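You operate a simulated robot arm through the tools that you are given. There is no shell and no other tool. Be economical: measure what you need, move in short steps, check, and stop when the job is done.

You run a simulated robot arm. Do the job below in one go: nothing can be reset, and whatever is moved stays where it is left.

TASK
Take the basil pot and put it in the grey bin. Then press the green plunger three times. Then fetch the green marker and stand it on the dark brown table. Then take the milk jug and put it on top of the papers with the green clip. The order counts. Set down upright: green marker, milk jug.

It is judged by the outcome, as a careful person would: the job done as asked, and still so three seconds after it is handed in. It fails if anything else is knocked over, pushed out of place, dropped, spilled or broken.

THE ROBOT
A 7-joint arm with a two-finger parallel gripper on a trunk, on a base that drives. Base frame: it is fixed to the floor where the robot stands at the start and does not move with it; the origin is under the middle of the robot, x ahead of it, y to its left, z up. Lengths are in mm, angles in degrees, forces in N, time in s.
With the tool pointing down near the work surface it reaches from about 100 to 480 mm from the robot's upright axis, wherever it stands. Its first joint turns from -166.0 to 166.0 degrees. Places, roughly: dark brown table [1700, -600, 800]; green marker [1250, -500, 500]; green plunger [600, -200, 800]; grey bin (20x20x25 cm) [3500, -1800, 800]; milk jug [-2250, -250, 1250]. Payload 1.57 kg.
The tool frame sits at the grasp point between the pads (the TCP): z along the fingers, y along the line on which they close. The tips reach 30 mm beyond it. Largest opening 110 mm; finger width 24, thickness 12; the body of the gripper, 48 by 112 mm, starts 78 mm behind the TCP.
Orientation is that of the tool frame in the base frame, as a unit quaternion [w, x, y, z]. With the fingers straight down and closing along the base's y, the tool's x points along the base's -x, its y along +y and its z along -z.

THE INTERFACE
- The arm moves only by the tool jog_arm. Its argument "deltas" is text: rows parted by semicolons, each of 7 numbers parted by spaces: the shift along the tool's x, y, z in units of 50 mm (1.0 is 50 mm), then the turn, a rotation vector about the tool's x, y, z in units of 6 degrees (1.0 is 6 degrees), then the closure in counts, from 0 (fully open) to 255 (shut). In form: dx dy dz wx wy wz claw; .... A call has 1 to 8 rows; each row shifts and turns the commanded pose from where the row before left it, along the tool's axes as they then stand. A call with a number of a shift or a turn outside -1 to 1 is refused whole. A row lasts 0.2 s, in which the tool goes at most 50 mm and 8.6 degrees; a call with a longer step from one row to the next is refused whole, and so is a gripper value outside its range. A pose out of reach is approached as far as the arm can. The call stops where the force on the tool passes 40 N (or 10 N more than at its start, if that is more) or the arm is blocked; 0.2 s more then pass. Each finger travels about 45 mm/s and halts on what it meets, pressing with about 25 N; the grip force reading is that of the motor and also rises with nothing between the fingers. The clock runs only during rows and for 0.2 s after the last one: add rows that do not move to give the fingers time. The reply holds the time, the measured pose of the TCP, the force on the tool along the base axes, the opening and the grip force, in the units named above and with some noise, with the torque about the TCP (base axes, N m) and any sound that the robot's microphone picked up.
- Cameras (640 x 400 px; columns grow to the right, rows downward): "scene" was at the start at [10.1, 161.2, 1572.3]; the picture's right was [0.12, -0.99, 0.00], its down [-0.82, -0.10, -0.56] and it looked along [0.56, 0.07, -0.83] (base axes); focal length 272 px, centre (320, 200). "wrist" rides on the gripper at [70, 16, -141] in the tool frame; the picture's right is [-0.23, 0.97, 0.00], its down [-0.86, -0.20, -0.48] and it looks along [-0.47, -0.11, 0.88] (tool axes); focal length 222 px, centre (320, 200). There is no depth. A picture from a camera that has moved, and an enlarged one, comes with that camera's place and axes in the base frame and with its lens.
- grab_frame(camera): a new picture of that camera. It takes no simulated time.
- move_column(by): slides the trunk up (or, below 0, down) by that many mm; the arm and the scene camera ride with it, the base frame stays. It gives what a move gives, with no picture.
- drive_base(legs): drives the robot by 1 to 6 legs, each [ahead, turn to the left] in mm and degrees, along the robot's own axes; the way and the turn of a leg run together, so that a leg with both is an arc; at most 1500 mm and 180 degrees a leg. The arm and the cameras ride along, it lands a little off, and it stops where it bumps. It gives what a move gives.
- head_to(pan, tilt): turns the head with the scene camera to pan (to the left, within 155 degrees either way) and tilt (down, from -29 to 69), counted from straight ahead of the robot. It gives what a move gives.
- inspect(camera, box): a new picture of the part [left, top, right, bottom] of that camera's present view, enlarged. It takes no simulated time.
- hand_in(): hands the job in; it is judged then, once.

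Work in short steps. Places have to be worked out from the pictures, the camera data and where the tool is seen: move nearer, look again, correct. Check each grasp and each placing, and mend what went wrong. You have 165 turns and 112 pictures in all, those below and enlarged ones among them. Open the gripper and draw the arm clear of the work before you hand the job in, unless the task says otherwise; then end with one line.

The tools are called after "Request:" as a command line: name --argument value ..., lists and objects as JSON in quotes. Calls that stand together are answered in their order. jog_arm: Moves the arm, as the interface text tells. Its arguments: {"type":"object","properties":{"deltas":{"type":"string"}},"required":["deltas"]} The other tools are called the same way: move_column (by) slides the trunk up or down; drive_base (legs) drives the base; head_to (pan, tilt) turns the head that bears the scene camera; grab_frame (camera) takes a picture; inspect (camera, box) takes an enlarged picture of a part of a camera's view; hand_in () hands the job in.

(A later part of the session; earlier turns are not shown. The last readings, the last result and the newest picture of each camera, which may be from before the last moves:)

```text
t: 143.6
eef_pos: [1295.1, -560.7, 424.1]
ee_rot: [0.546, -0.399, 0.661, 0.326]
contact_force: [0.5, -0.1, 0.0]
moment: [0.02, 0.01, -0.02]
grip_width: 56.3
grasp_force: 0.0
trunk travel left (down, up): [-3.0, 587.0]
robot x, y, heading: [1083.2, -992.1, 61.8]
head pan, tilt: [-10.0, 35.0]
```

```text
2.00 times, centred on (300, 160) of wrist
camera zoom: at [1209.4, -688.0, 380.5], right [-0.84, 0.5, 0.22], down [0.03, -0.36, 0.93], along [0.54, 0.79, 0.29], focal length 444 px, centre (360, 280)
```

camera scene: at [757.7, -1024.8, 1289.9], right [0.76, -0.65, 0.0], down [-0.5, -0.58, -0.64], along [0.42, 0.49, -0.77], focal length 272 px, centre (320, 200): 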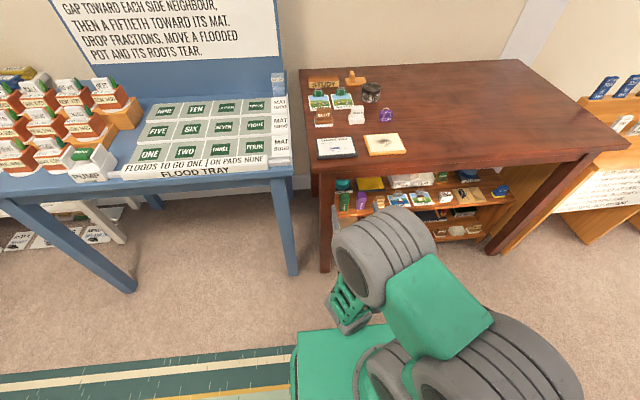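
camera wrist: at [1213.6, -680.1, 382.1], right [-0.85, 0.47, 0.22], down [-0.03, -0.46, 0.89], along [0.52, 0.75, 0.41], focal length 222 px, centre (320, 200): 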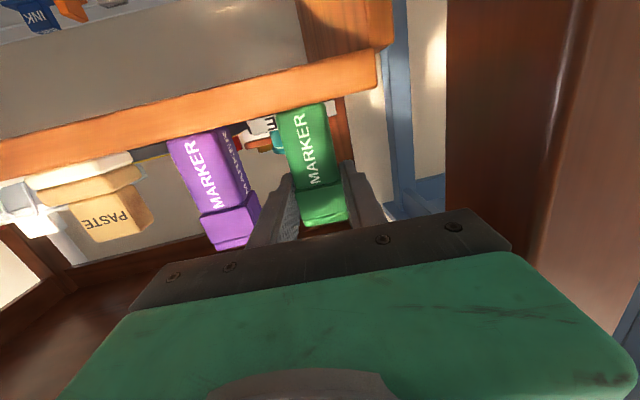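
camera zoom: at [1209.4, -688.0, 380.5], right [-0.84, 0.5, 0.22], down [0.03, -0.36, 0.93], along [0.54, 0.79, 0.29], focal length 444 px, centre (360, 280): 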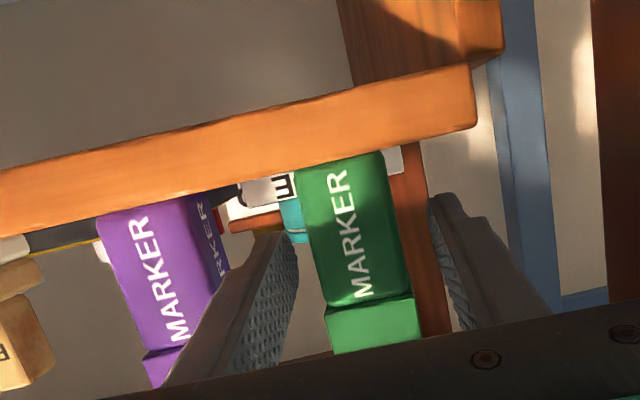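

Now the fingers are at barrel height. Another 4 mm down, then close.

Request:
jog_arm --deltas "0.09 0 0 0 0.1 0 125; 0 0 0 0 0 0 190; 0 0 0 0 0 0 220; 0 0 0 0 0 0 220; 0 0 0 0 0 0 220"

Request:
inspect --camera "wrist" --box '[160, 60, 440, 260]'

```text
t: 144.8
eef_pos: [1294.2, -563.7, 418.7]
ee_rot: [0.543, -0.4, 0.664, 0.323]
contact_force: [0.6, -0.1, 0.1]
moment: [-0.01, 0.02, -0.05]
grip_width: 31.3
grasp_force: 24.7
trunk travel left (down, up): [-3.0, 587.0]
robot x, y, heading: [1083.0, -990.3, 61.7]
head pan, tilt: [-10.0, 35.0]
```

```text
2.00 times, centred on (300, 160) of wrist
camera zoom: at [1208.8, -688.8, 378.0], right [-0.84, 0.5, 0.22], down [0.03, -0.35, 0.93], along [0.54, 0.79, 0.28], focal length 444 px, centre (360, 280)
```

zoom: 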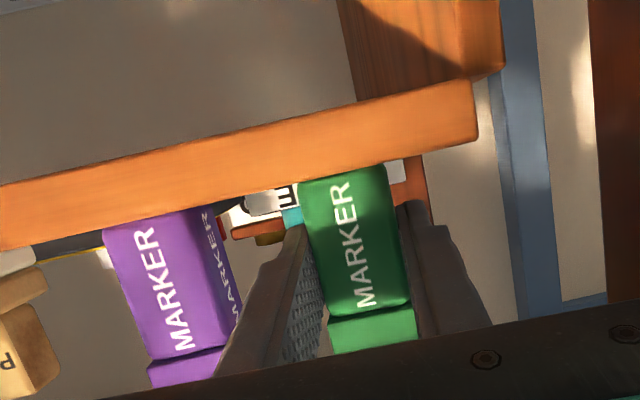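

Width 31.3 (barrel, thinner than the cap), no snap. I lift 25 mm with the trunk and check.

Request:
move_column --by 25

Request:
inspect --camera "wrist" --box '[160, 60, 440, 260]'

```text
t: 145.5
eef_pos: [1293.8, -562.3, 443.2]
ee_rot: [0.544, -0.4, 0.663, 0.324]
contact_force: [0.7, -0.1, -0.6]
moment: [-0.04, 0.01, -0.04]
grip_width: 31.4
grasp_force: 24.8
trunk travel left (down, up): [-28.0, 562.0]
robot x, y, heading: [1079.5, -989.8, 61.8]
head pan, tilt: [-10.0, 35.0]
```

```text
2.00 times, centred on (300, 160) of wrist
camera zoom: at [1208.8, -688.8, 403.0], right [-0.84, 0.5, 0.22], down [0.03, -0.35, 0.93], along [0.54, 0.79, 0.28], focal length 444 px, centre (360, 280)
```

zoom: 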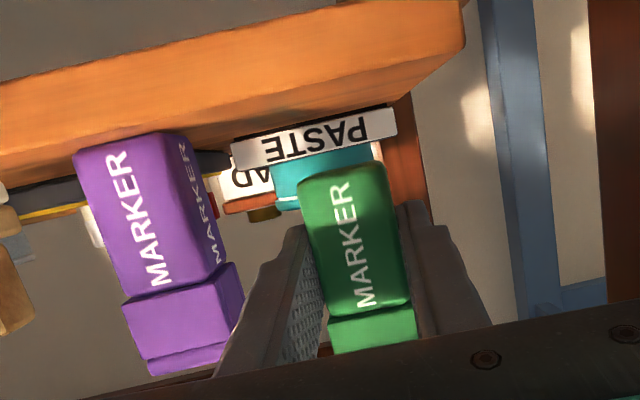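

The whole marker lifts. I back straight out of the shelf and raise the trunk above table-top level.

Request:
drive_base --legs '[[-260, 0]]'

Request:
move_column --by 440

Request:
head_to --pan -25 --tilt 45

Request:
grab_frame --camera "scene"

Request:
grab_frame --camera "wrist"

```text
t: 147.3
eef_pos: [1169.7, -792.7, 444.2]
ee_rot: [0.543, -0.401, 0.663, 0.324]
contact_force: [0.4, 0.6, -1.0]
moment: [-0.01, 0.03, 0.01]
grip_width: 31.4
grasp_force: 25.3
trunk travel left (down, up): [-28.0, 562.0]
robot x, y, heading: [959.9, -1221.8, 61.8]
head pan, tilt: [-10.0, 35.0]
```

```text
refused: 440 is not a number from -400 to 400
```

```text
t: 148.1
eef_pos: [1170.1, -793.3, 443.9]
ee_rot: [0.543, -0.401, 0.663, 0.324]
contact_force: [-0.6, 1.1, -1.0]
moment: [-0.02, 0.0, 0.04]
grip_width: 31.5
grasp_force: 25.3
trunk travel left (down, up): [-28.0, 562.0]
robot x, y, heading: [955.4, -1221.2, 61.6]
head pan, tilt: [-25.0, 45.0]
```

```text
37 pictures are left
camera scene: at [856.2, -1155.3, 1089.8], right [0.6, -0.8, 0.0], down [-0.56, -0.42, -0.71], along [0.57, 0.43, -0.71], focal length 272 px, centre (320, 200)
```

scene: 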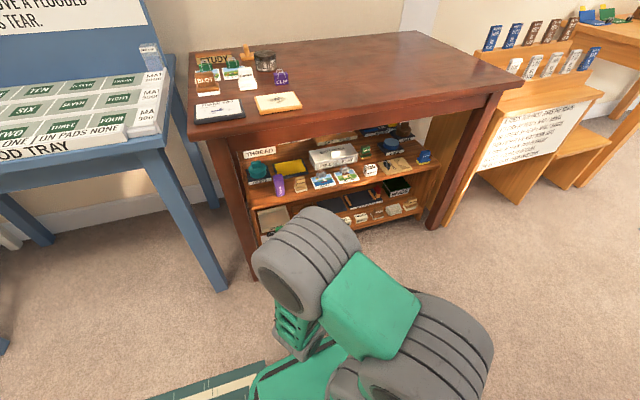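

```text
36 pictures are left
camera wrist: at [1084.6, -919.3, 403.0], right [-0.84, 0.5, 0.22], down [0.03, -0.35, 0.93], along [0.54, 0.79, 0.28], focal length 222 px, centre (320, 200)
```

wrist: 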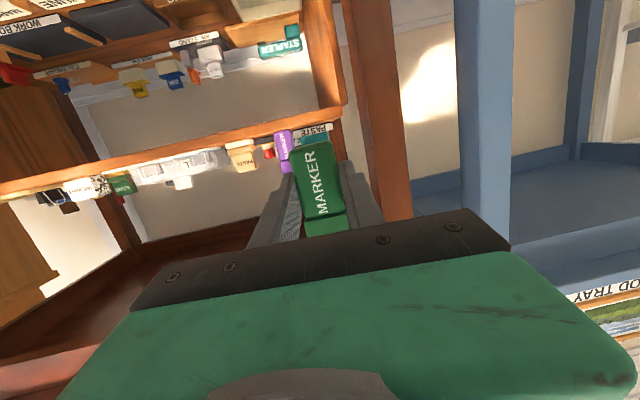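

The table top works out at z≈747 with front edge near my line; free space is right of the yellow note. I raise the trunk 400 mm and shift to the right along the table.

Request:
move_column --by 400

Request:
drive_base --legs '[[0, -68.5], [238, 0], [0, 62]]'

Request:
head_to --pan -15 --tilt 50

Request:
grab_frame --camera "scene"

```text
t: 151.9
eef_pos: [1169.9, -792.8, 843.9]
ee_rot: [0.542, -0.401, 0.663, 0.324]
contact_force: [-0.3, -0.8, -0.9]
moment: [-0.02, 0.0, -0.03]
grip_width: 31.2
grasp_force: 24.8
trunk travel left (down, up): [-428.0, 162.0]
robot x, y, heading: [959.9, -1223.4, 61.6]
head pan, tilt: [-25.0, 45.0]
```

```text
t: 159.4
eef_pos: [1436.3, -830.8, 844.8]
ee_rot: [0.553, -0.379, 0.676, 0.306]
contact_force: [-0.9, 0.3, -0.6]
moment: [0.02, 0.01, -0.01]
grip_width: 31.3
grasp_force: 25.6
trunk travel left (down, up): [-428.0, 162.0]
robot x, y, heading: [1192.1, -1247.2, 58.4]
head pan, tilt: [-25.0, 45.0]
```

```text
t: 160.2
eef_pos: [1436.5, -831.1, 844.3]
ee_rot: [0.553, -0.379, 0.676, 0.306]
contact_force: [0.5, 0.2, -1.3]
moment: [0.0, 0.0, 0.02]
grip_width: 31.1
grasp_force: 25.2
trunk travel left (down, up): [-428.0, 162.0]
robot x, y, heading: [1196.3, -1242.5, 58.1]
head pan, tilt: [-15.0, 50.0]
```

```text
35 pictures are left
camera scene: at [1087.5, -1164.1, 1482.9], right [0.68, -0.73, 0.0], down [-0.56, -0.52, -0.64], along [0.47, 0.44, -0.77], focal length 272 px, centre (320, 200)
```

scene: 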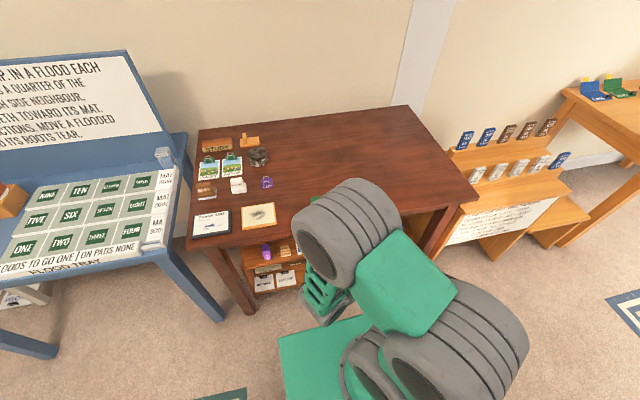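

TCP is 50 mm in front of the table edge. I drive in 135 mm over the free area, then lower by trunk to about 10 mm above contact.

Request:
drive_base --legs '[[135, 0]]'

Request:
move_column --by -46

Request:
inspect --camera "scene" --box '[180, 100, 500, 300]'

Request:
grab_frame --camera "wrist"

```text
t: 161.5
eef_pos: [1508.5, -716.4, 843.0]
ee_rot: [0.553, -0.379, 0.676, 0.306]
contact_force: [-0.2, -0.2, 0.2]
moment: [0.02, 0.06, 0.0]
grip_width: 31.3
grasp_force: 24.6
trunk travel left (down, up): [-428.0, 162.0]
robot x, y, heading: [1265.9, -1127.4, 57.9]
head pan, tilt: [-15.0, 50.0]
```

```text
t: 162.3
eef_pos: [1508.6, -717.1, 797.5]
ee_rot: [0.553, -0.378, 0.676, 0.306]
contact_force: [-0.3, 0.8, -1.3]
moment: [-0.03, 0.02, 0.01]
grip_width: 31.3
grasp_force: 25.3
trunk travel left (down, up): [-382.0, 208.0]
robot x, y, heading: [1265.3, -1129.5, 58.0]
head pan, tilt: [-15.0, 50.0]
```

```text
2.00 times, centred on (340, 200) of scene
camera zoom: at [1159.3, -1048.9, 1436.8], right [0.68, -0.73, 0.0], down [-0.56, -0.52, -0.64], along [0.47, 0.44, -0.77], focal length 543 px, centre (280, 200)
```

zoom: 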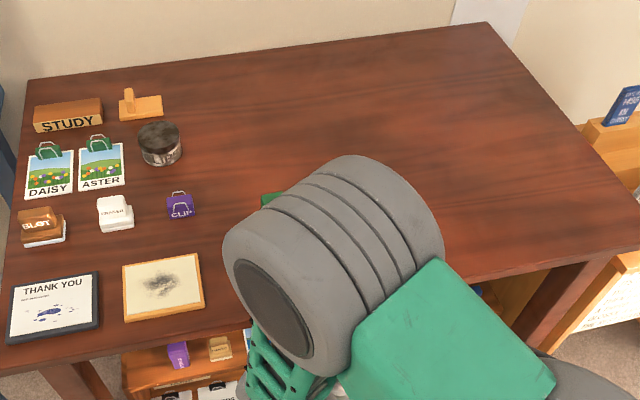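

```text
33 pictures are left
camera wrist: at [1414.8, -837.0, 757.0], right [-0.81, 0.55, 0.22], down [0.01, -0.35, 0.93], along [0.59, 0.75, 0.28], focal length 222 px, centre (320, 200)
```

wrist: 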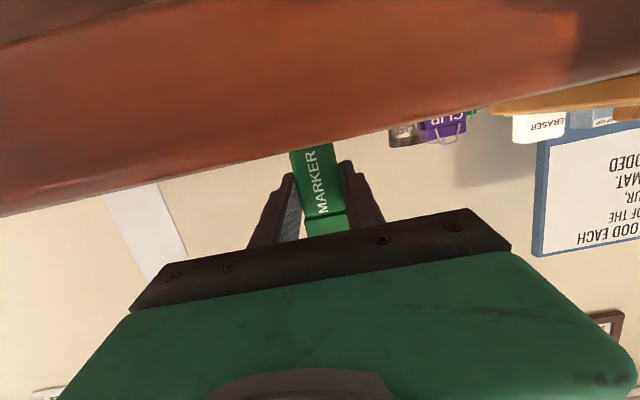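

Marker is above the table, 80 mm inside the edge. I lower in 2.5 mm rows until contact.

Request:
jog_arm --deltas "0.08 0 0.015 0 0 0 220; 0.05 0 0.01 0 0 0 220; 0.05 0 0.01 0 0 0 220; 0.05 0 0.01 0 0 0 220; 0 0 0 0 0 0 220"

```text
t: 163.6
eef_pos: [1507.9, -717.0, 788.2]
ee_rot: [0.554, -0.377, 0.675, 0.306]
contact_force: [2.4, 3.1, 23.1]
moment: [0.41, -0.18, -0.01]
grip_width: 31.3
grasp_force: 24.6
trunk travel left (down, up): [-382.0, 208.0]
robot x, y, heading: [1267.0, -1129.3, 58.0]
head pan, tilt: [-15.0, 50.0]
```

Contact (23 N, lever arm small, so it's the marker's base). I ease 2.5 mm up and open the fingers.

Request:
jog_arm --deltas "-0.05 0 -0.01 0 0 0 220; 0 0 0 0 0 0 220; 0 0 0 0 0 0 150; 0 0 0 0 0 0 130; 0 0 0 0 0 0 130"

Request:
grab_frame --camera "wrist"

```text
t: 164.8
eef_pos: [1508.8, -717.1, 789.0]
ee_rot: [0.553, -0.379, 0.676, 0.306]
contact_force: [0.5, 0.4, 0.2]
moment: [-0.01, 0.0, -0.01]
grip_width: 54.1
grasp_force: 0.1
trunk travel left (down, up): [-382.0, 208.0]
robot x, y, heading: [1266.0, -1130.1, 58.1]
head pan, tilt: [-15.0, 50.0]
```

```text
32 pictures are left
camera wrist: at [1414.7, -837.7, 748.1], right [-0.81, 0.55, 0.22], down [0.01, -0.35, 0.94], along [0.59, 0.75, 0.28], focal length 222 px, centre (320, 200)
```

wrist: 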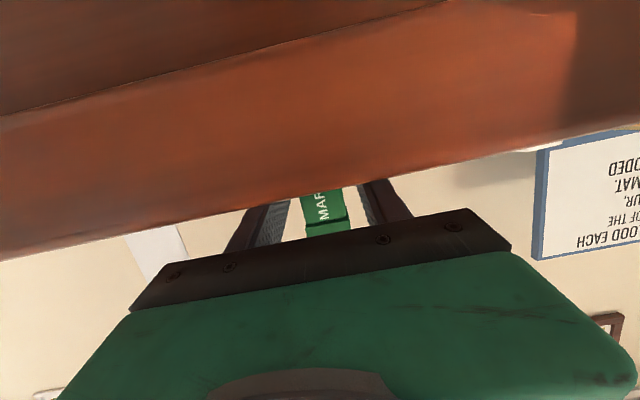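

Marker appears to stand free between the open fingers. I back straight out and look.

Request:
drive_base --legs '[[-200, 0]]'

Request:
inspect --camera "scene" --box '[180, 80, 500, 280]'

```text
t: 166.3
eef_pos: [1403.9, -884.6, 789.5]
ee_rot: [0.552, -0.38, 0.676, 0.307]
contact_force: [0.3, -0.1, -0.4]
moment: [-0.01, 0.0, 0.01]
grip_width: 53.8
grasp_force: 0.1
trunk travel left (down, up): [-382.0, 208.0]
robot x, y, heading: [1163.0, -1298.0, 58.0]
head pan, tilt: [-15.0, 50.0]
```

```text
2.00 times, centred on (340, 180) of scene
camera zoom: at [1054.9, -1216.0, 1436.9], right [0.68, -0.73, 0.0], down [-0.56, -0.52, -0.64], along [0.47, 0.44, -0.77], focal length 543 px, centre (280, 240)
```

zoom: 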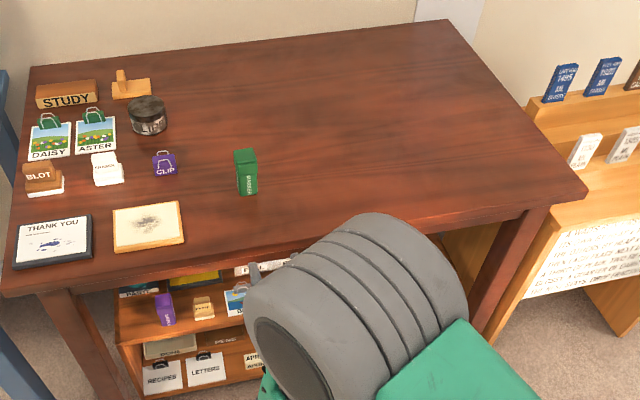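

The marker stands upright on the brown table. Next, the jug: I turn toward the far end of the room (−x) and look.

Request:
drive_base --legs '[[0, 100]]'

Request:
head_to --pan 0 --tilt 20

Request:
grab_frame --camera "scene"

```text
t: 170.9
eef_pos: [713.7, -1127.9, 788.8]
ee_rot: [-0.124, 0.761, -0.147, -0.62]
contact_force: [-0.3, 0.6, 0.9]
moment: [0.0, 0.01, -0.01]
grip_width: 54.0
grasp_force: 0.1
trunk travel left (down, up): [-382.0, 208.0]
robot x, y, heading: [1165.4, -1299.6, 157.4]
head pan, tilt: [-15.0, 50.0]
```

```text
t: 171.9
eef_pos: [714.5, -1127.9, 789.5]
ee_rot: [-0.124, 0.761, -0.147, -0.619]
contact_force: [-0.1, -0.1, 0.0]
moment: [-0.02, -0.01, 0.02]
grip_width: 54.2
grasp_force: 0.1
trunk travel left (down, up): [-382.0, 208.0]
robot x, y, heading: [1166.1, -1297.2, 157.5]
head pan, tilt: [0.0, 20.0]
```

```text
30 pictures are left
camera scene: at [1072.1, -1430.1, 1482.4], right [0.38, 0.92, 0.0], down [0.32, -0.13, -0.94], along [-0.87, 0.36, -0.34], focal length 272 px, centre (320, 200)
```

scene: 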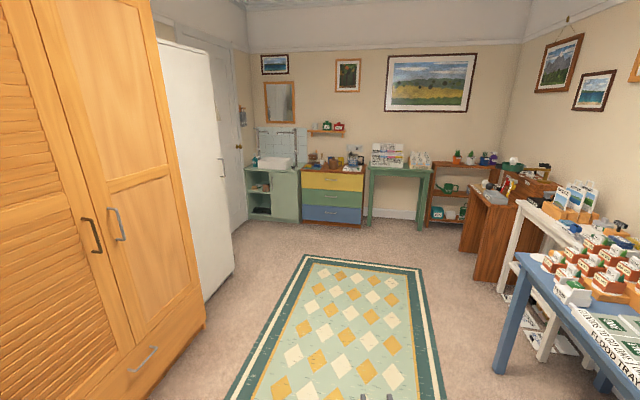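

I enlarge the far wall to find the jug and the papers.

Request:
inspect --camera "scene" --box '[240, 100, 380, 190]'

Request:
inspect --camera "scene" --box '[360, 120, 560, 230]'

```text
4.44 times, centred on (310, 145) of scene
camera zoom: at [1072.1, -1430.1, 1482.4], right [0.38, 0.92, 0.0], down [0.32, -0.13, -0.94], along [-0.87, 0.36, -0.34], focal length 1207 px, centre (364, 444)
```

zoom: 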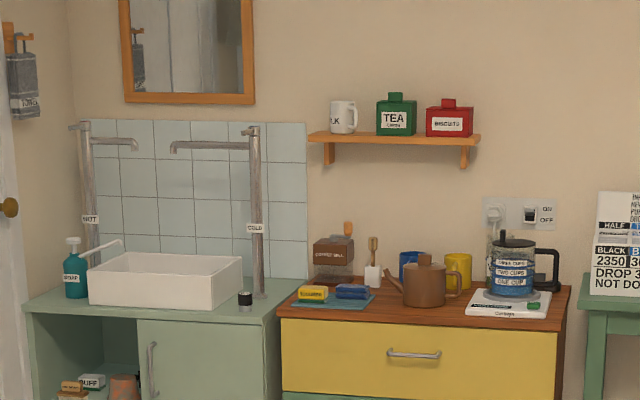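

```text
3.20 times, centred on (460, 175) of scene
camera zoom: at [1072.1, -1430.1, 1482.4], right [0.38, 0.92, 0.0], down [0.32, -0.13, -0.94], along [-0.87, 0.36, -0.34], focal length 869 px, centre (-128, 280)
```

zoom: 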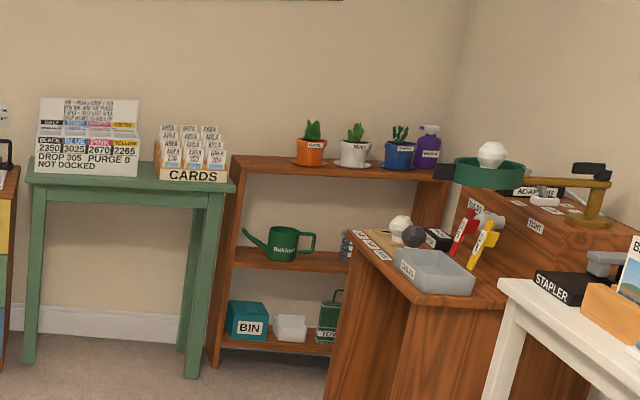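

The milk jug is the white mug on the small wall shelf; a coffee press stands on some papers below. I drive closer.

Request:
drive_base --legs '[[0, 6], [1450, 0], [800, 0]]'

Request:
grab_frame --camera "scene"

```text
t: 183.5
eef_pos: [-1459.9, -511.5, 789.2]
ee_rot: [-0.097, 0.766, -0.114, -0.625]
contact_force: [0.6, 0.6, 0.5]
moment: [0.0, 0.01, 0.01]
grip_width: 53.9
grasp_force: 0.1
trunk travel left (down, up): [-382.0, 208.0]
robot x, y, heading: [-1000.3, -639.7, 163.0]
head pan, tilt: [0.0, 20.0]
```

```text
27 pictures are left
camera scene: at [-1078.2, -781.0, 1482.5], right [0.3, 0.95, 0.0], down [0.33, -0.1, -0.94], along [-0.9, 0.28, -0.34], focal length 272 px, centre (320, 200)
```

scene: 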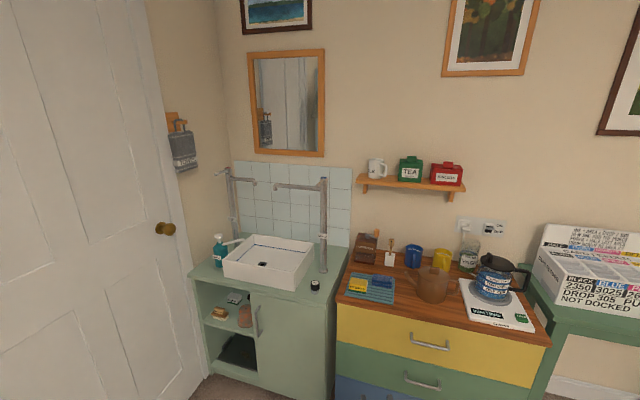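

Request:
inspect --camera "scene" --box '[330, 225, 550, 345]'

Request:
inspect --camera "scene" --box '[350, 145, 480, 205]'

```text
2.91 times, centred on (440, 285) of scene
camera zoom: at [-1078.2, -781.0, 1482.5], right [0.3, 0.95, 0.0], down [0.33, -0.1, -0.94], along [-0.9, 0.28, -0.34], focal length 790 px, centre (-29, -47)
```

zoom: 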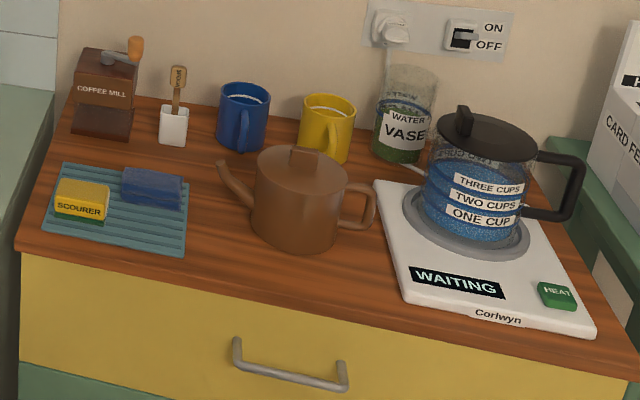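

```text
4.92 times, centred on (415, 175) of scene
camera zoom: at [-1078.2, -781.0, 1482.5], right [0.3, 0.95, 0.0], down [0.33, -0.1, -0.94], along [-0.9, 0.28, -0.34], focal length 1337 px, centre (-148, 323)
```

zoom: 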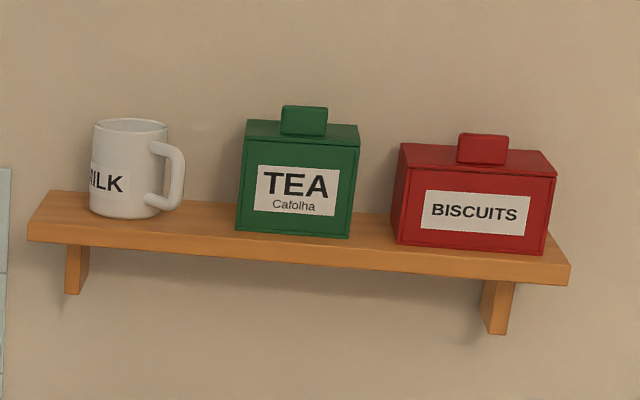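

That is a hotplate, not papers. The papers with coloured clips were on the lower shelf of the white bench near my start; I turn the head that way to check.

Request:
head_to --pan -118 --tilt 28

Request:
grab_frame --camera "scene"

```text
t: 185.5
eef_pos: [-1461.2, -510.2, 788.7]
ee_rot: [-0.097, 0.766, -0.114, -0.625]
contact_force: [-0.2, 1.1, 0.7]
moment: [0.01, -0.01, 0.03]
grip_width: 53.7
grasp_force: 0.0
trunk travel left (down, up): [-382.0, 208.0]
robot x, y, heading: [-1002.4, -643.6, 162.6]
head pan, tilt: [-118.0, 28.0]
```

```text
24 pictures are left
camera scene: at [-924.5, -744.9, 1469.6], right [0.7, -0.71, 0.0], down [-0.33, -0.33, -0.88], along [0.63, 0.62, -0.47], focal length 272 px, centre (320, 200)
```

scene: 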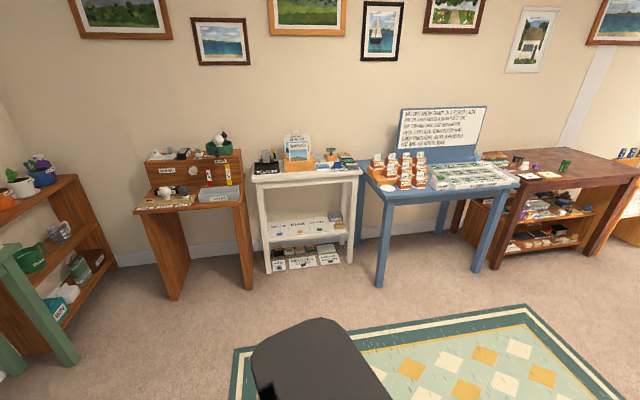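

Request:
inspect --camera "scene" --box '[240, 195, 370, 285]'

Request:
inspect --camera "scene" --box '[130, 120, 250, 220]'

```text
4.44 times, centred on (305, 240) of scene
camera zoom: at [-924.5, -744.9, 1469.6], right [0.7, -0.71, 0.0], down [-0.33, -0.33, -0.88], along [0.63, 0.62, -0.47], focal length 1207 px, centre (387, 22)
```

zoom: 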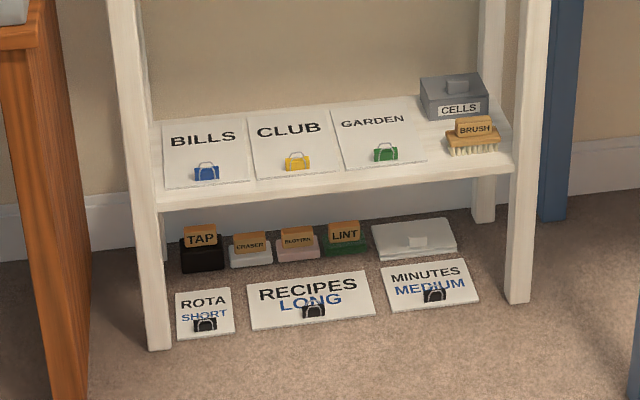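

```text
4.00 times, centred on (190, 170) of scene
camera zoom: at [-924.5, -744.9, 1469.6], right [0.7, -0.71, 0.0], down [-0.33, -0.33, -0.88], along [0.63, 0.62, -0.47], focal length 1086 px, centre (840, 320)
```

zoom: 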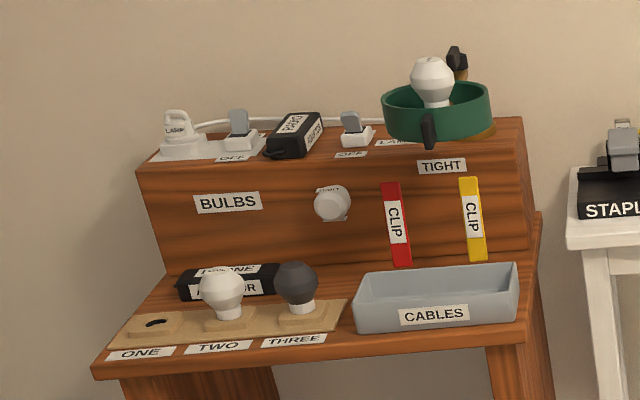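

The papers with the green clip are the GARDEN stack on the white bench's shelf (z≈300). First the jug, around (−2277, −113), z≈1130–1220. I raise the trunk and the arm above the counter's items before approaching.

Request:
move_column --by 205

Request:
jog_arm --deltas "-0.8 0 0 0 0 0 30; -0.8 0 0 0 0 0 30; -0.8 0 0 0 0 0 30; -0.8 0 0 0 0 0 30; -0.8 0 0 0 0 0 30; -0.8 0 0 0 0 0 30"

Request:
drive_base --legs '[[330, 0]]'

Request:
head_to --pan 0 --tilt 35

Request:
grab_frame --camera "scene"

```text
t: 187.7
eef_pos: [-1461.4, -511.3, 993.2]
ee_rot: [-0.096, 0.767, -0.114, -0.624]
contact_force: [-0.7, -0.3, 0.1]
moment: [0.01, 0.03, 0.03]
grip_width: 53.8
grasp_force: 0.1
trunk travel left (down, up): [-587.0, 3.0]
robot x, y, heading: [-997.3, -637.1, 162.6]
head pan, tilt: [-118.0, 28.0]
```

```text
t: 189.1
eef_pos: [-1506.9, -498.3, 1228.5]
ee_rot: [-0.097, 0.767, -0.114, -0.624]
contact_force: [-0.3, 0.3, 0.0]
moment: [0.04, 0.03, -0.01]
grip_width: 97.1
grasp_force: 0.1
trunk travel left (down, up): [-587.0, 3.0]
robot x, y, heading: [-1001.5, -642.5, 162.8]
head pan, tilt: [-118.0, 28.0]
```

```text
t: 191.3
eef_pos: [-1825.6, -399.3, 1229.4]
ee_rot: [-0.096, 0.767, -0.113, -0.625]
contact_force: [0.0, 0.0, -0.1]
moment: [-0.01, 0.01, 0.02]
grip_width: 96.9
grasp_force: 0.0
trunk travel left (down, up): [-587.0, 3.0]
robot x, y, heading: [-1314.8, -540.7, 162.4]
head pan, tilt: [-118.0, 28.0]
```

```text
t: 193.3
eef_pos: [-1825.5, -400.5, 1230.4]
ee_rot: [-0.096, 0.766, -0.113, -0.625]
contact_force: [0.2, 0.8, -0.8]
moment: [-0.01, 0.02, -0.04]
grip_width: 97.0
grasp_force: 0.1
trunk travel left (down, up): [-587.0, 3.0]
robot x, y, heading: [-1313.7, -541.4, 162.7]
head pan, tilt: [0.0, 35.0]
```

```text
21 pictures are left
camera scene: at [-1389.3, -683.8, 1663.6], right [0.3, 0.95, 0.0], down [0.55, -0.17, -0.82], along [-0.78, 0.24, -0.57], focal length 272 px, centre (320, 200)
```

scene: 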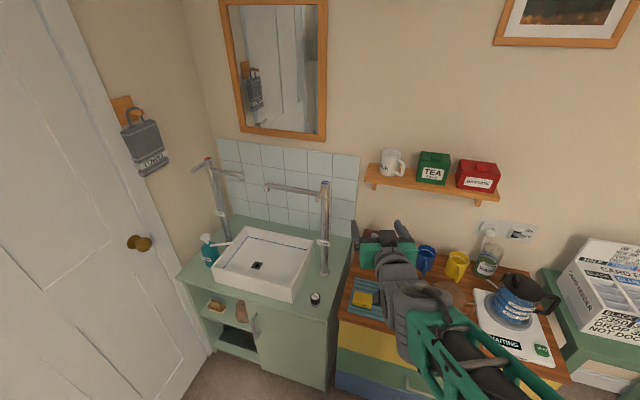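

The arm extends well. I zoom on the jug to determine its handle's direction.

Request:
inspect --camera "scene" --box '[360, 135, 460, 205]'

Request:
grab_frame --camera "wrist"

```text
5.71 times, centred on (410, 170) of scene
camera zoom: at [-1389.3, -683.8, 1663.6], right [0.3, 0.95, 0.0], down [0.55, -0.17, -0.82], along [-0.78, 0.24, -0.57], focal length 1552 px, centre (-194, 371)
```

zoom: 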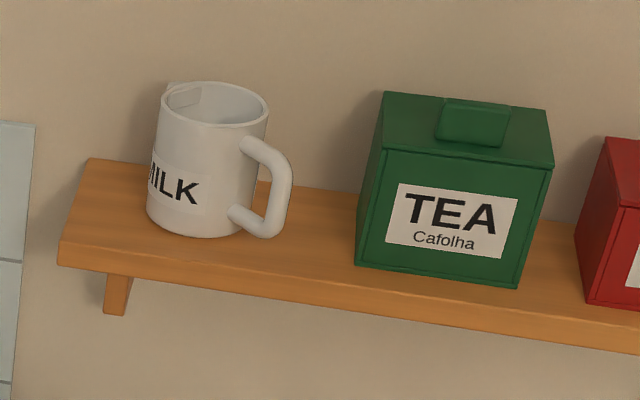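

```text
19 pictures are left
camera wrist: at [-1684.0, -459.9, 1189.2], right [-0.33, -0.92, 0.22], down [0.34, 0.1, 0.93], along [-0.88, 0.38, 0.28], focal length 222 px, centre (320, 200)
```

wrist: 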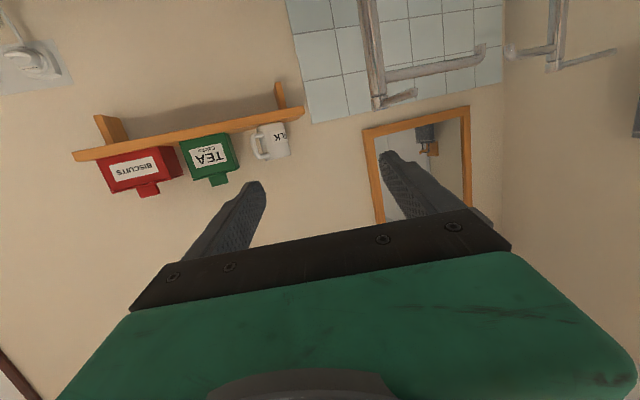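

The handle points about 14° (toward me and right), so I want the tool heading ≈172°, with the palm side over the handle. I square the base to the counter and move closer.

Request:
drive_base --legs '[[0, -17.5], [160, 0]]'

Request:
head_to --pan 15 --tilt 60

Request:
grab_frame --camera "scene"

```text
t: 195.7
eef_pos: [-1892.9, -163.0, 1230.2]
ee_rot: [-0.189, 0.741, -0.228, -0.603]
contact_force: [-0.1, -0.6, -0.1]
moment: [0.01, -0.02, 0.0]
grip_width: 97.1
grasp_force: 0.0
trunk travel left (down, up): [-587.0, 3.0]
robot x, y, heading: [-1447.6, -452.0, 145.4]
head pan, tilt: [0.0, 35.0]
```

```text
t: 196.6
eef_pos: [-1891.9, -163.5, 1229.9]
ee_rot: [-0.189, 0.741, -0.228, -0.603]
contact_force: [0.3, 0.5, 1.0]
moment: [-0.01, 0.02, 0.0]
grip_width: 97.4
grasp_force: 0.1
trunk travel left (down, up): [-587.0, 3.0]
robot x, y, heading: [-1449.2, -452.7, 145.4]
head pan, tilt: [15.0, 60.0]
```

```text
18 pictures are left
camera scene: at [-1551.0, -591.3, 1629.4], right [0.34, 0.94, 0.0], down [0.81, -0.29, -0.5], along [-0.47, 0.17, -0.87], focal length 272 px, centre (320, 200)
```

scene: 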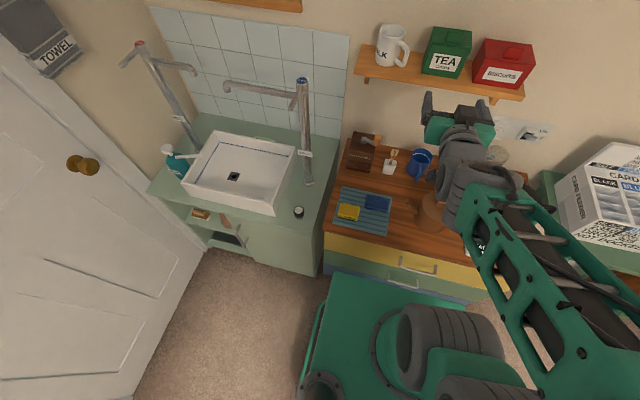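

Jug re-measured at about (−2225, −131), z 1118–1212. I yaw the tool +27° about vertical and pitch it 10° more down, opening fully.

Request:
jog_arm --deltas "0 0 0 -0.98 0 -0.2 0; 0 0 0 -0.98 0 -0.2 0; 0 0 0 -0.98 0 -0.2 0; 0 0 0 -0.98 0 -0.2 0; 0 0 0 -0.49 0 -0.1 0; 0 0 0 0 0.9 0 0; 0 0 0 0 0.9 0 0; 0 0 0 0 0 0 0"

```text
t: 198.4
eef_pos: [-1892.3, -162.2, 1229.5]
ee_rot: [-0.038, 0.83, -0.053, -0.553]
contact_force: [0.4, -0.6, 0.4]
moment: [-0.01, -0.02, -0.01]
grip_width: 109.8
grasp_force: 0.1
trunk travel left (down, up): [-587.0, 3.0]
robot x, y, heading: [-1448.4, -450.4, 145.1]
head pan, tilt: [15.0, 60.0]
```

Orientation good (heading 172°, pitch 22°). I advance to a pre-grasp point 130 mm short of the jug.

Request:
jog_arm --deltas "-0.085 0.056 0.8 0 0 0 0; -0.085 0.056 0.8 0 0 0 0; -0.085 0.056 0.8 0 0 0 0; -0.085 0.056 0.8 0 0 0 0; -0.085 0.056 0.78 0 0 0 0; 0 0 0 0 0 0 0"

Request:
grab_frame --camera "wrist"

Request:
inspect --camera "scene" --box '[330, 10, 530, 130]'

```text
t: 199.8
eef_pos: [-2084.5, -149.5, 1171.1]
ee_rot: [-0.039, 0.83, -0.053, -0.554]
contact_force: [0.1, -0.3, -0.1]
moment: [-0.02, 0.03, 0.0]
grip_width: 110.2
grasp_force: 0.0
trunk travel left (down, up): [-587.0, 3.0]
robot x, y, heading: [-1447.5, -450.8, 145.3]
head pan, tilt: [15.0, 60.0]
```

```text
17 pictures are left
camera wrist: at [-1931.1, -184.5, 1160.6], right [-0.21, -0.96, 0.21], down [0.14, 0.18, 0.97], along [-0.97, 0.24, 0.09], focal length 222 px, centre (320, 200)
```

wrist: 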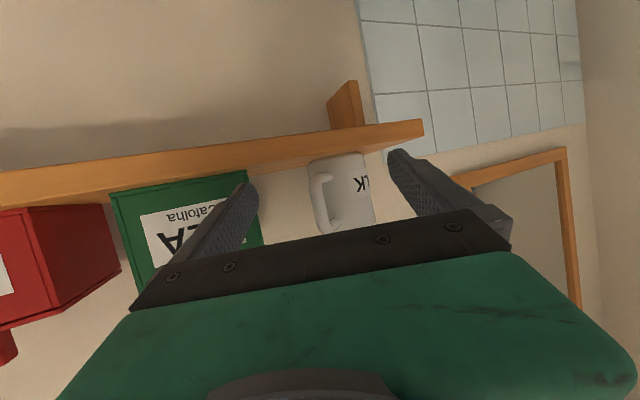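

```text
3.20 times, centred on (430, 70) of scene
camera zoom: at [-1551.0, -591.3, 1629.3], right [0.34, 0.94, 0.0], down [0.82, -0.29, -0.5], along [-0.47, 0.17, -0.87], focal length 869 px, centre (-32, 616)
```

zoom: 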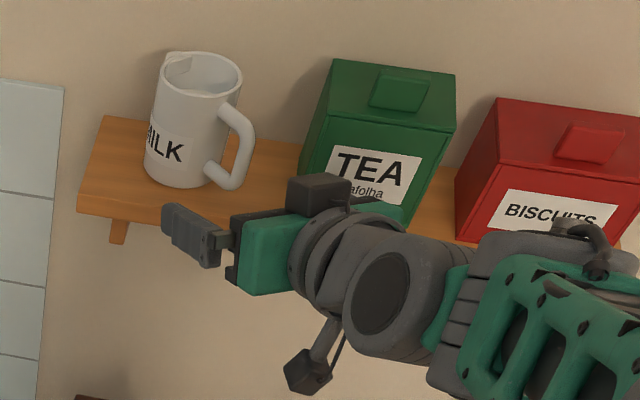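

Combining both views the jug's centre is (−2203, −149), z 1135–1230. I align laterally and vertically, then slide forward to put it between the pads.

Request:
jog_arm --deltas "-0.18 0.28 -0.08 0 0 0 0; -0.15 0 0.36 0 0 0 0; -0.15 0 0.36 0 0 0 0; -0.15 0 0.36 0 0 0 0; -0.15 0 0.36 0 0 0 0; -0.13 0 0.3 0 0 0 0; 0 0 0 0 0 0 0"

Request:
grab_frame --camera "wrist"

Request:
inspect --camera "scene" --box '[330, 10, 530, 130]'

```text
t: 201.4
eef_pos: [-2178.7, -153.6, 1182.2]
ee_rot: [-0.038, 0.83, -0.053, -0.554]
contact_force: [0.2, 1.2, -0.3]
moment: [0.0, -0.02, -0.02]
grip_width: 109.7
grasp_force: 0.0
trunk travel left (down, up): [-587.0, 3.0]
robot x, y, heading: [-1448.3, -448.0, 145.2]
head pan, tilt: [15.0, 60.0]
```

```text
15 pictures are left
camera wrist: at [-2025.3, -189.3, 1171.9], right [-0.21, -0.96, 0.21], down [0.14, 0.18, 0.97], along [-0.97, 0.24, 0.09], focal length 222 px, centre (320, 200)
```

wrist: 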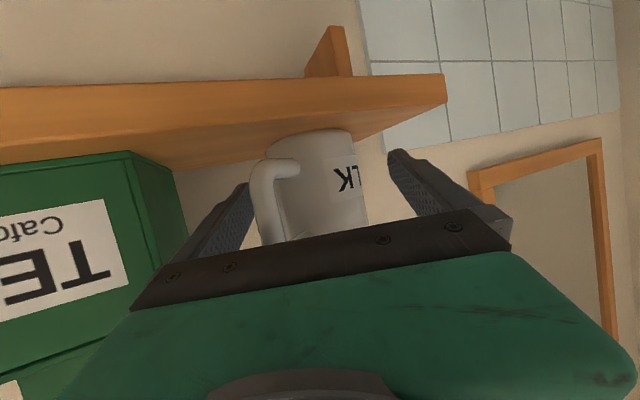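

```text
3.20 times, centred on (430, 70) of scene
camera zoom: at [-1551.1, -591.3, 1629.3], right [0.34, 0.94, 0.0], down [0.82, -0.29, -0.5], along [-0.47, 0.17, -0.87], focal length 869 px, centre (-32, 616)
```

zoom: 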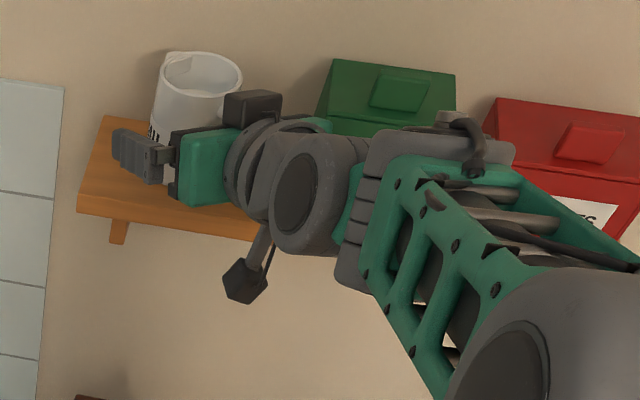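

The jug is centred between the fingers and the handle lies inside. I go 7 mm further and close.

Request:
jog_arm --deltas "-0.054 0 0.13 0 0 0 0; 0 0 0 0 0 0 50; 0 0 0 0 0 0 120; 0 0 0 0 0 0 150; 0 0 0 0 0 0 150; 0 0 0 0 0 0 150"

Request:
grab_frame --camera "wrist"

```text
t: 202.8
eef_pos: [-2186.0, -152.4, 1183.8]
ee_rot: [-0.037, 0.83, -0.053, -0.554]
contact_force: [0.1, 1.1, -0.4]
moment: [-0.08, 0.08, 0.01]
grip_width: 67.0
grasp_force: 24.8
trunk travel left (down, up): [-587.0, 3.0]
robot x, y, heading: [-1451.6, -450.9, 145.4]
head pan, tilt: [15.0, 60.0]
```

```text
13 pictures are left
camera wrist: at [-2032.5, -188.4, 1172.3], right [-0.21, -0.96, 0.21], down [0.14, 0.18, 0.97], along [-0.97, 0.24, 0.09], focal length 222 px, centre (320, 200)
```

wrist: 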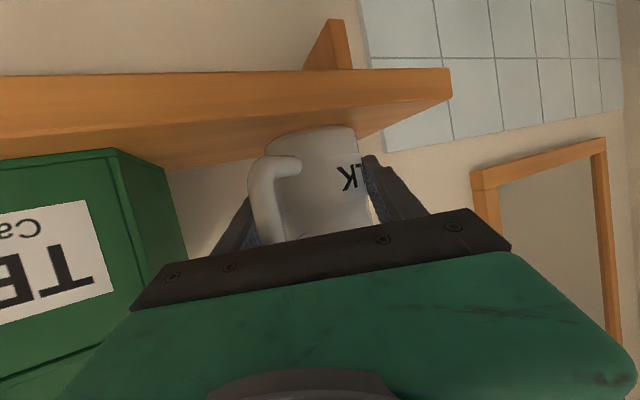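

Gripped at 67 mm. I lift 40 mm straight up and check.

Request:
jog_arm --deltas "-0.18 0 -0.075 0 0 0 150; -0.28 0 -0.115 0 0 0 150; -0.28 0 -0.115 0 0 0 150; 0 0 0 0 0 0 150"

Request:
inspect --camera "scene" --box '[330, 0, 530, 120]'

```text
t: 203.8
eef_pos: [-2186.8, -153.8, 1222.6]
ee_rot: [-0.037, 0.831, -0.053, -0.553]
contact_force: [0.2, -0.5, -2.2]
moment: [-0.02, -0.02, -0.01]
grip_width: 67.1
grasp_force: 25.2
trunk travel left (down, up): [-587.0, 3.0]
robot x, y, heading: [-1447.0, -450.7, 145.3]
head pan, tilt: [15.0, 60.0]
```

```text
3.20 times, centred on (430, 60) of scene
camera zoom: at [-1551.5, -591.2, 1629.3], right [0.34, 0.94, 0.0], down [0.82, -0.29, -0.5], along [-0.47, 0.17, -0.87], focal length 869 px, centre (-32, 648)
```

zoom: 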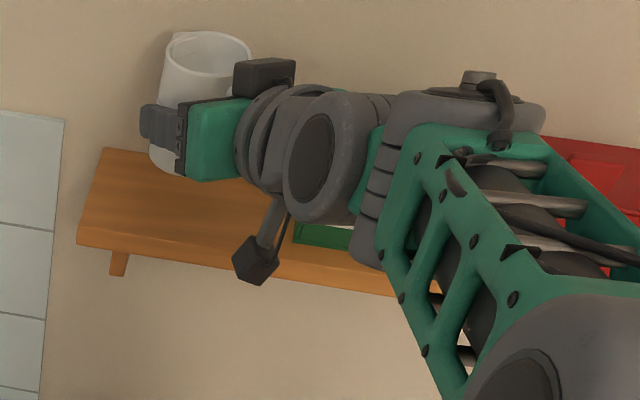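

The jug is lifted upright. I retreat from the wall and realign the tool with the robot's heading, keeping the jug level.

Request:
jog_arm --deltas "0.3 0 -0.7 0 0 0 150; 0.34 0 -0.82 0 0 0 150; 0.34 0 -0.82 0 0 0 150; 0.34 0 -0.82 0 0 0 150; 0.34 0 -0.82 0 0 0 150; 0.34 0 -0.82 0 0 0 150; 0 0 0 0 0 0 150"

Request:
jog_arm --deltas "0 0 0 0.85 0 0.35 150; 0 0 0 0.85 0 0.35 150; 0 0 0 0.85 0 0.35 150; 0 0 0 0.85 0 0.35 150; 0 0 0 0.75 0 0.31 150; 0 0 0 0 0 0 150"

```text
t: 205.4
eef_pos: [-1929.0, -184.7, 1222.6]
ee_rot: [-0.037, 0.83, -0.052, -0.554]
contact_force: [0.7, -1.1, -2.2]
moment: [0.01, -0.02, -0.03]
grip_width: 66.8
grasp_force: 24.8
trunk travel left (down, up): [-587.0, 3.0]
robot x, y, heading: [-1450.5, -449.9, 145.2]
head pan, tilt: [15.0, 60.0]
```

```text
t: 206.8
eef_pos: [-1928.7, -185.2, 1222.9]
ee_rot: [-0.166, 0.794, -0.244, -0.531]
contact_force: [-0.7, -0.3, -3.5]
moment: [-0.02, 0.0, 0.0]
grip_width: 66.7
grasp_force: 25.0
trunk travel left (down, up): [-587.0, 3.0]
robot x, y, heading: [-1450.6, -452.7, 145.3]
head pan, tilt: [15.0, 60.0]
```

Now I back away from the counter, turn and drive to stand in front of the white bench, jug held high.

Request:
drive_base --legs '[[-500, 0], [0, -116], [920, 0], [0, 25.5]]'

Request:
move_column --by -300

Request:
head_to --pan -5 --tilt 35

Request:
grab_frame --camera "scene"

```text
t: 220.4
eef_pos: [89.5, 142.5, 1220.9]
ee_rot: [0.501, -0.365, 0.747, 0.241]
contact_force: [-0.8, 0.4, -3.3]
moment: [0.03, 0.02, 0.0]
grip_width: 66.8
grasp_force: 25.3
trunk travel left (down, up): [-587.0, 3.0]
robot x, y, heading: [-209.0, -316.5, 51.8]
head pan, tilt: [15.0, 60.0]
```

```text
t: 223.4
eef_pos: [88.1, 141.8, 922.1]
ee_rot: [0.501, -0.365, 0.746, 0.242]
contact_force: [-0.5, -0.3, -3.4]
moment: [-0.01, 0.07, 0.02]
grip_width: 66.4
grasp_force: 25.8
trunk travel left (down, up): [-287.0, 303.0]
robot x, y, heading: [-206.5, -318.0, 51.3]
head pan, tilt: [15.0, 60.0]
```

```text
t: 224.3
eef_pos: [89.3, 141.3, 921.9]
ee_rot: [0.501, -0.365, 0.747, 0.242]
contact_force: [-0.9, 0.0, -3.3]
moment: [-0.02, 0.0, 0.02]
grip_width: 66.4
grasp_force: 24.8
trunk travel left (down, up): [-287.0, 303.0]
robot x, y, heading: [-206.7, -319.3, 51.5]
head pan, tilt: [-5.0, 35.0]
```

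```text
11 pictures are left
camera scene: at [-305.3, -208.0, 1363.5], right [0.73, -0.69, 0.0], down [-0.39, -0.42, -0.82], along [0.56, 0.59, -0.57], focal length 272 px, centre (320, 200)
```

scene: 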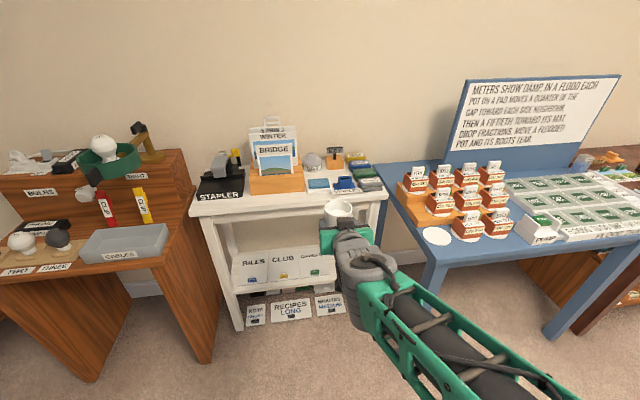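

GARDEN stack centre is near s-aligned (≈(330, 515)), shelf z≈305. I first lower the arm here in free space to see how low this posture reaches.

Request:
jog_arm --deltas "0.7 0 0.29 0 0 0 150; 0.7 0 0.29 0 0 0 150; 0.7 0 0.29 0 0 0 150; 0.7 0 0.29 0 0 0 150; 0.7 0 0.29 0 0 0 150; 0 0 0 0 0 0 150"

```text
t: 225.7
eef_pos: [90.0, 142.0, 734.6]
ee_rot: [0.501, -0.365, 0.747, 0.242]
contact_force: [-0.4, -0.5, -2.9]
moment: [0.0, 0.04, 0.0]
grip_width: 66.8
grasp_force: 25.5
trunk travel left (down, up): [-287.0, 303.0]
robot x, y, heading: [-207.6, -317.9, 51.5]
head pan, tilt: [-5.0, 35.0]
```

Request:
jog_arm --deltas "0.55 0 0.23 0 0 0 150; 0.55 0 0.23 0 0 0 150; 0.55 0 0.23 0 0 0 150; 0 0 0 0 0 0 150"

```text
t: 226.7
eef_pos: [89.9, 143.3, 641.0]
ee_rot: [0.501, -0.365, 0.747, 0.241]
contact_force: [-0.7, 0.2, -2.9]
moment: [0.02, 0.04, 0.0]
grip_width: 67.0
grasp_force: 24.8
trunk travel left (down, up): [-287.0, 303.0]
robot x, y, heading: [-210.3, -317.6, 51.6]
head pan, tilt: [-5.0, 35.0]
```

It goes low enough. I square up, lower the trunk so the jug bottom is about 50 mm above shelf level, shift 13 mm right, and drive in part-way.

Request:
drive_base --legs '[[0, 3.4]]'

Request:
jog_arm --deltas "0 -0.26 0 0 0 0 150; 0 0 0 0 0 0 150"

Request:
move_column --by -225

Request:
drive_base --legs '[[230, 0]]'

Request:
head_to --pan -20 --tilt 40

Request:
grab_frame --camera "scene"

```text
t: 227.5
eef_pos: [61.6, 159.7, 641.9]
ee_rot: [0.494, -0.387, 0.735, 0.256]
contact_force: [0.0, 0.7, -3.2]
moment: [0.02, -0.01, -0.02]
grip_width: 66.6
grasp_force: 25.0
trunk travel left (down, up): [-287.0, 303.0]
robot x, y, heading: [-208.0, -319.1, 54.7]
head pan, tilt: [-5.0, 35.0]
```

```text
t: 228.1
eef_pos: [73.0, 153.3, 641.9]
ee_rot: [0.493, -0.387, 0.736, 0.256]
contact_force: [-0.1, 0.4, -4.5]
moment: [0.01, 0.07, 0.03]
grip_width: 66.6
grasp_force: 25.0
trunk travel left (down, up): [-287.0, 303.0]
robot x, y, heading: [-209.2, -323.4, 54.9]
head pan, tilt: [-5.0, 35.0]
```

```text
t: 230.5
eef_pos: [72.7, 152.9, 417.8]
ee_rot: [0.494, -0.387, 0.735, 0.256]
contact_force: [0.6, -0.4, -3.3]
moment: [-0.04, 0.02, 0.01]
grip_width: 66.5
grasp_force: 25.3
trunk travel left (down, up): [-62.0, 528.0]
robot x, y, heading: [-208.1, -322.2, 55.0]
head pan, tilt: [-5.0, 35.0]
```

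```text
t: 232.2
eef_pos: [205.0, 336.8, 417.6]
ee_rot: [0.493, -0.386, 0.737, 0.255]
contact_force: [-1.1, -0.7, -3.0]
moment: [-0.04, 0.05, 0.0]
grip_width: 66.5
grasp_force: 25.0
trunk travel left (down, up): [-62.0, 528.0]
robot x, y, heading: [-75.3, -134.7, 54.6]
head pan, tilt: [-5.0, 35.0]
```

```text
t: 233.0
eef_pos: [204.8, 336.5, 418.1]
ee_rot: [0.494, -0.386, 0.736, 0.255]
contact_force: [-0.4, 0.5, -2.1]
moment: [-0.02, 0.03, 0.03]
grip_width: 66.4
grasp_force: 24.6
trunk travel left (down, up): [-62.0, 528.0]
robot x, y, heading: [-77.0, -131.8, 54.7]
head pan, tilt: [-20.0, 40.0]
```

```text
10 pictures are left
camera scene: at [-168.4, -47.3, 1131.1], right [0.57, -0.82, 0.0], down [-0.53, -0.37, -0.77], along [0.63, 0.44, -0.64], focal length 272 px, centre (320, 200)
```

scene: 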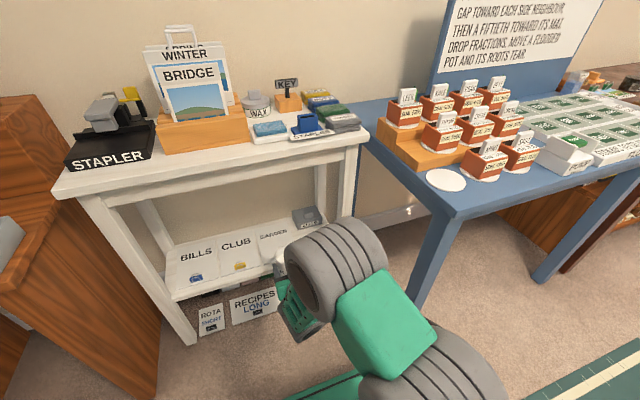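

TCP is on line (s −25), 200 mm short. I check the zoomed scene and the wrist view for shelf height and neighbours.

Request:
inspect --camera "scene" --box '[220, 190, 340, 290]'

Request:
grab_frame --camera "wrist"

```text
4.00 times, centred on (280, 240) of scene
camera zoom: at [-168.4, -47.3, 1131.1], right [0.57, -0.82, 0.0], down [-0.53, -0.37, -0.77], along [0.63, 0.44, -0.64], focal length 1086 px, centre (480, 40)
```

zoom: 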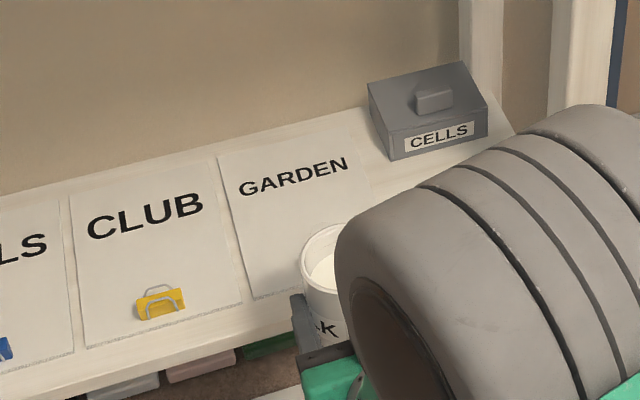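

```text
8 pictures are left
camera wrist: at [101.2, 218.0, 405.9], right [-0.75, 0.63, 0.2], down [0.09, -0.21, 0.97], along [0.65, 0.75, 0.1], focal length 222 px, centre (320, 200)
```

wrist: 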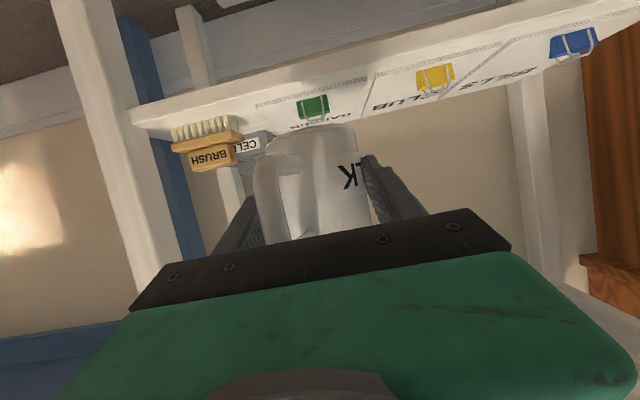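

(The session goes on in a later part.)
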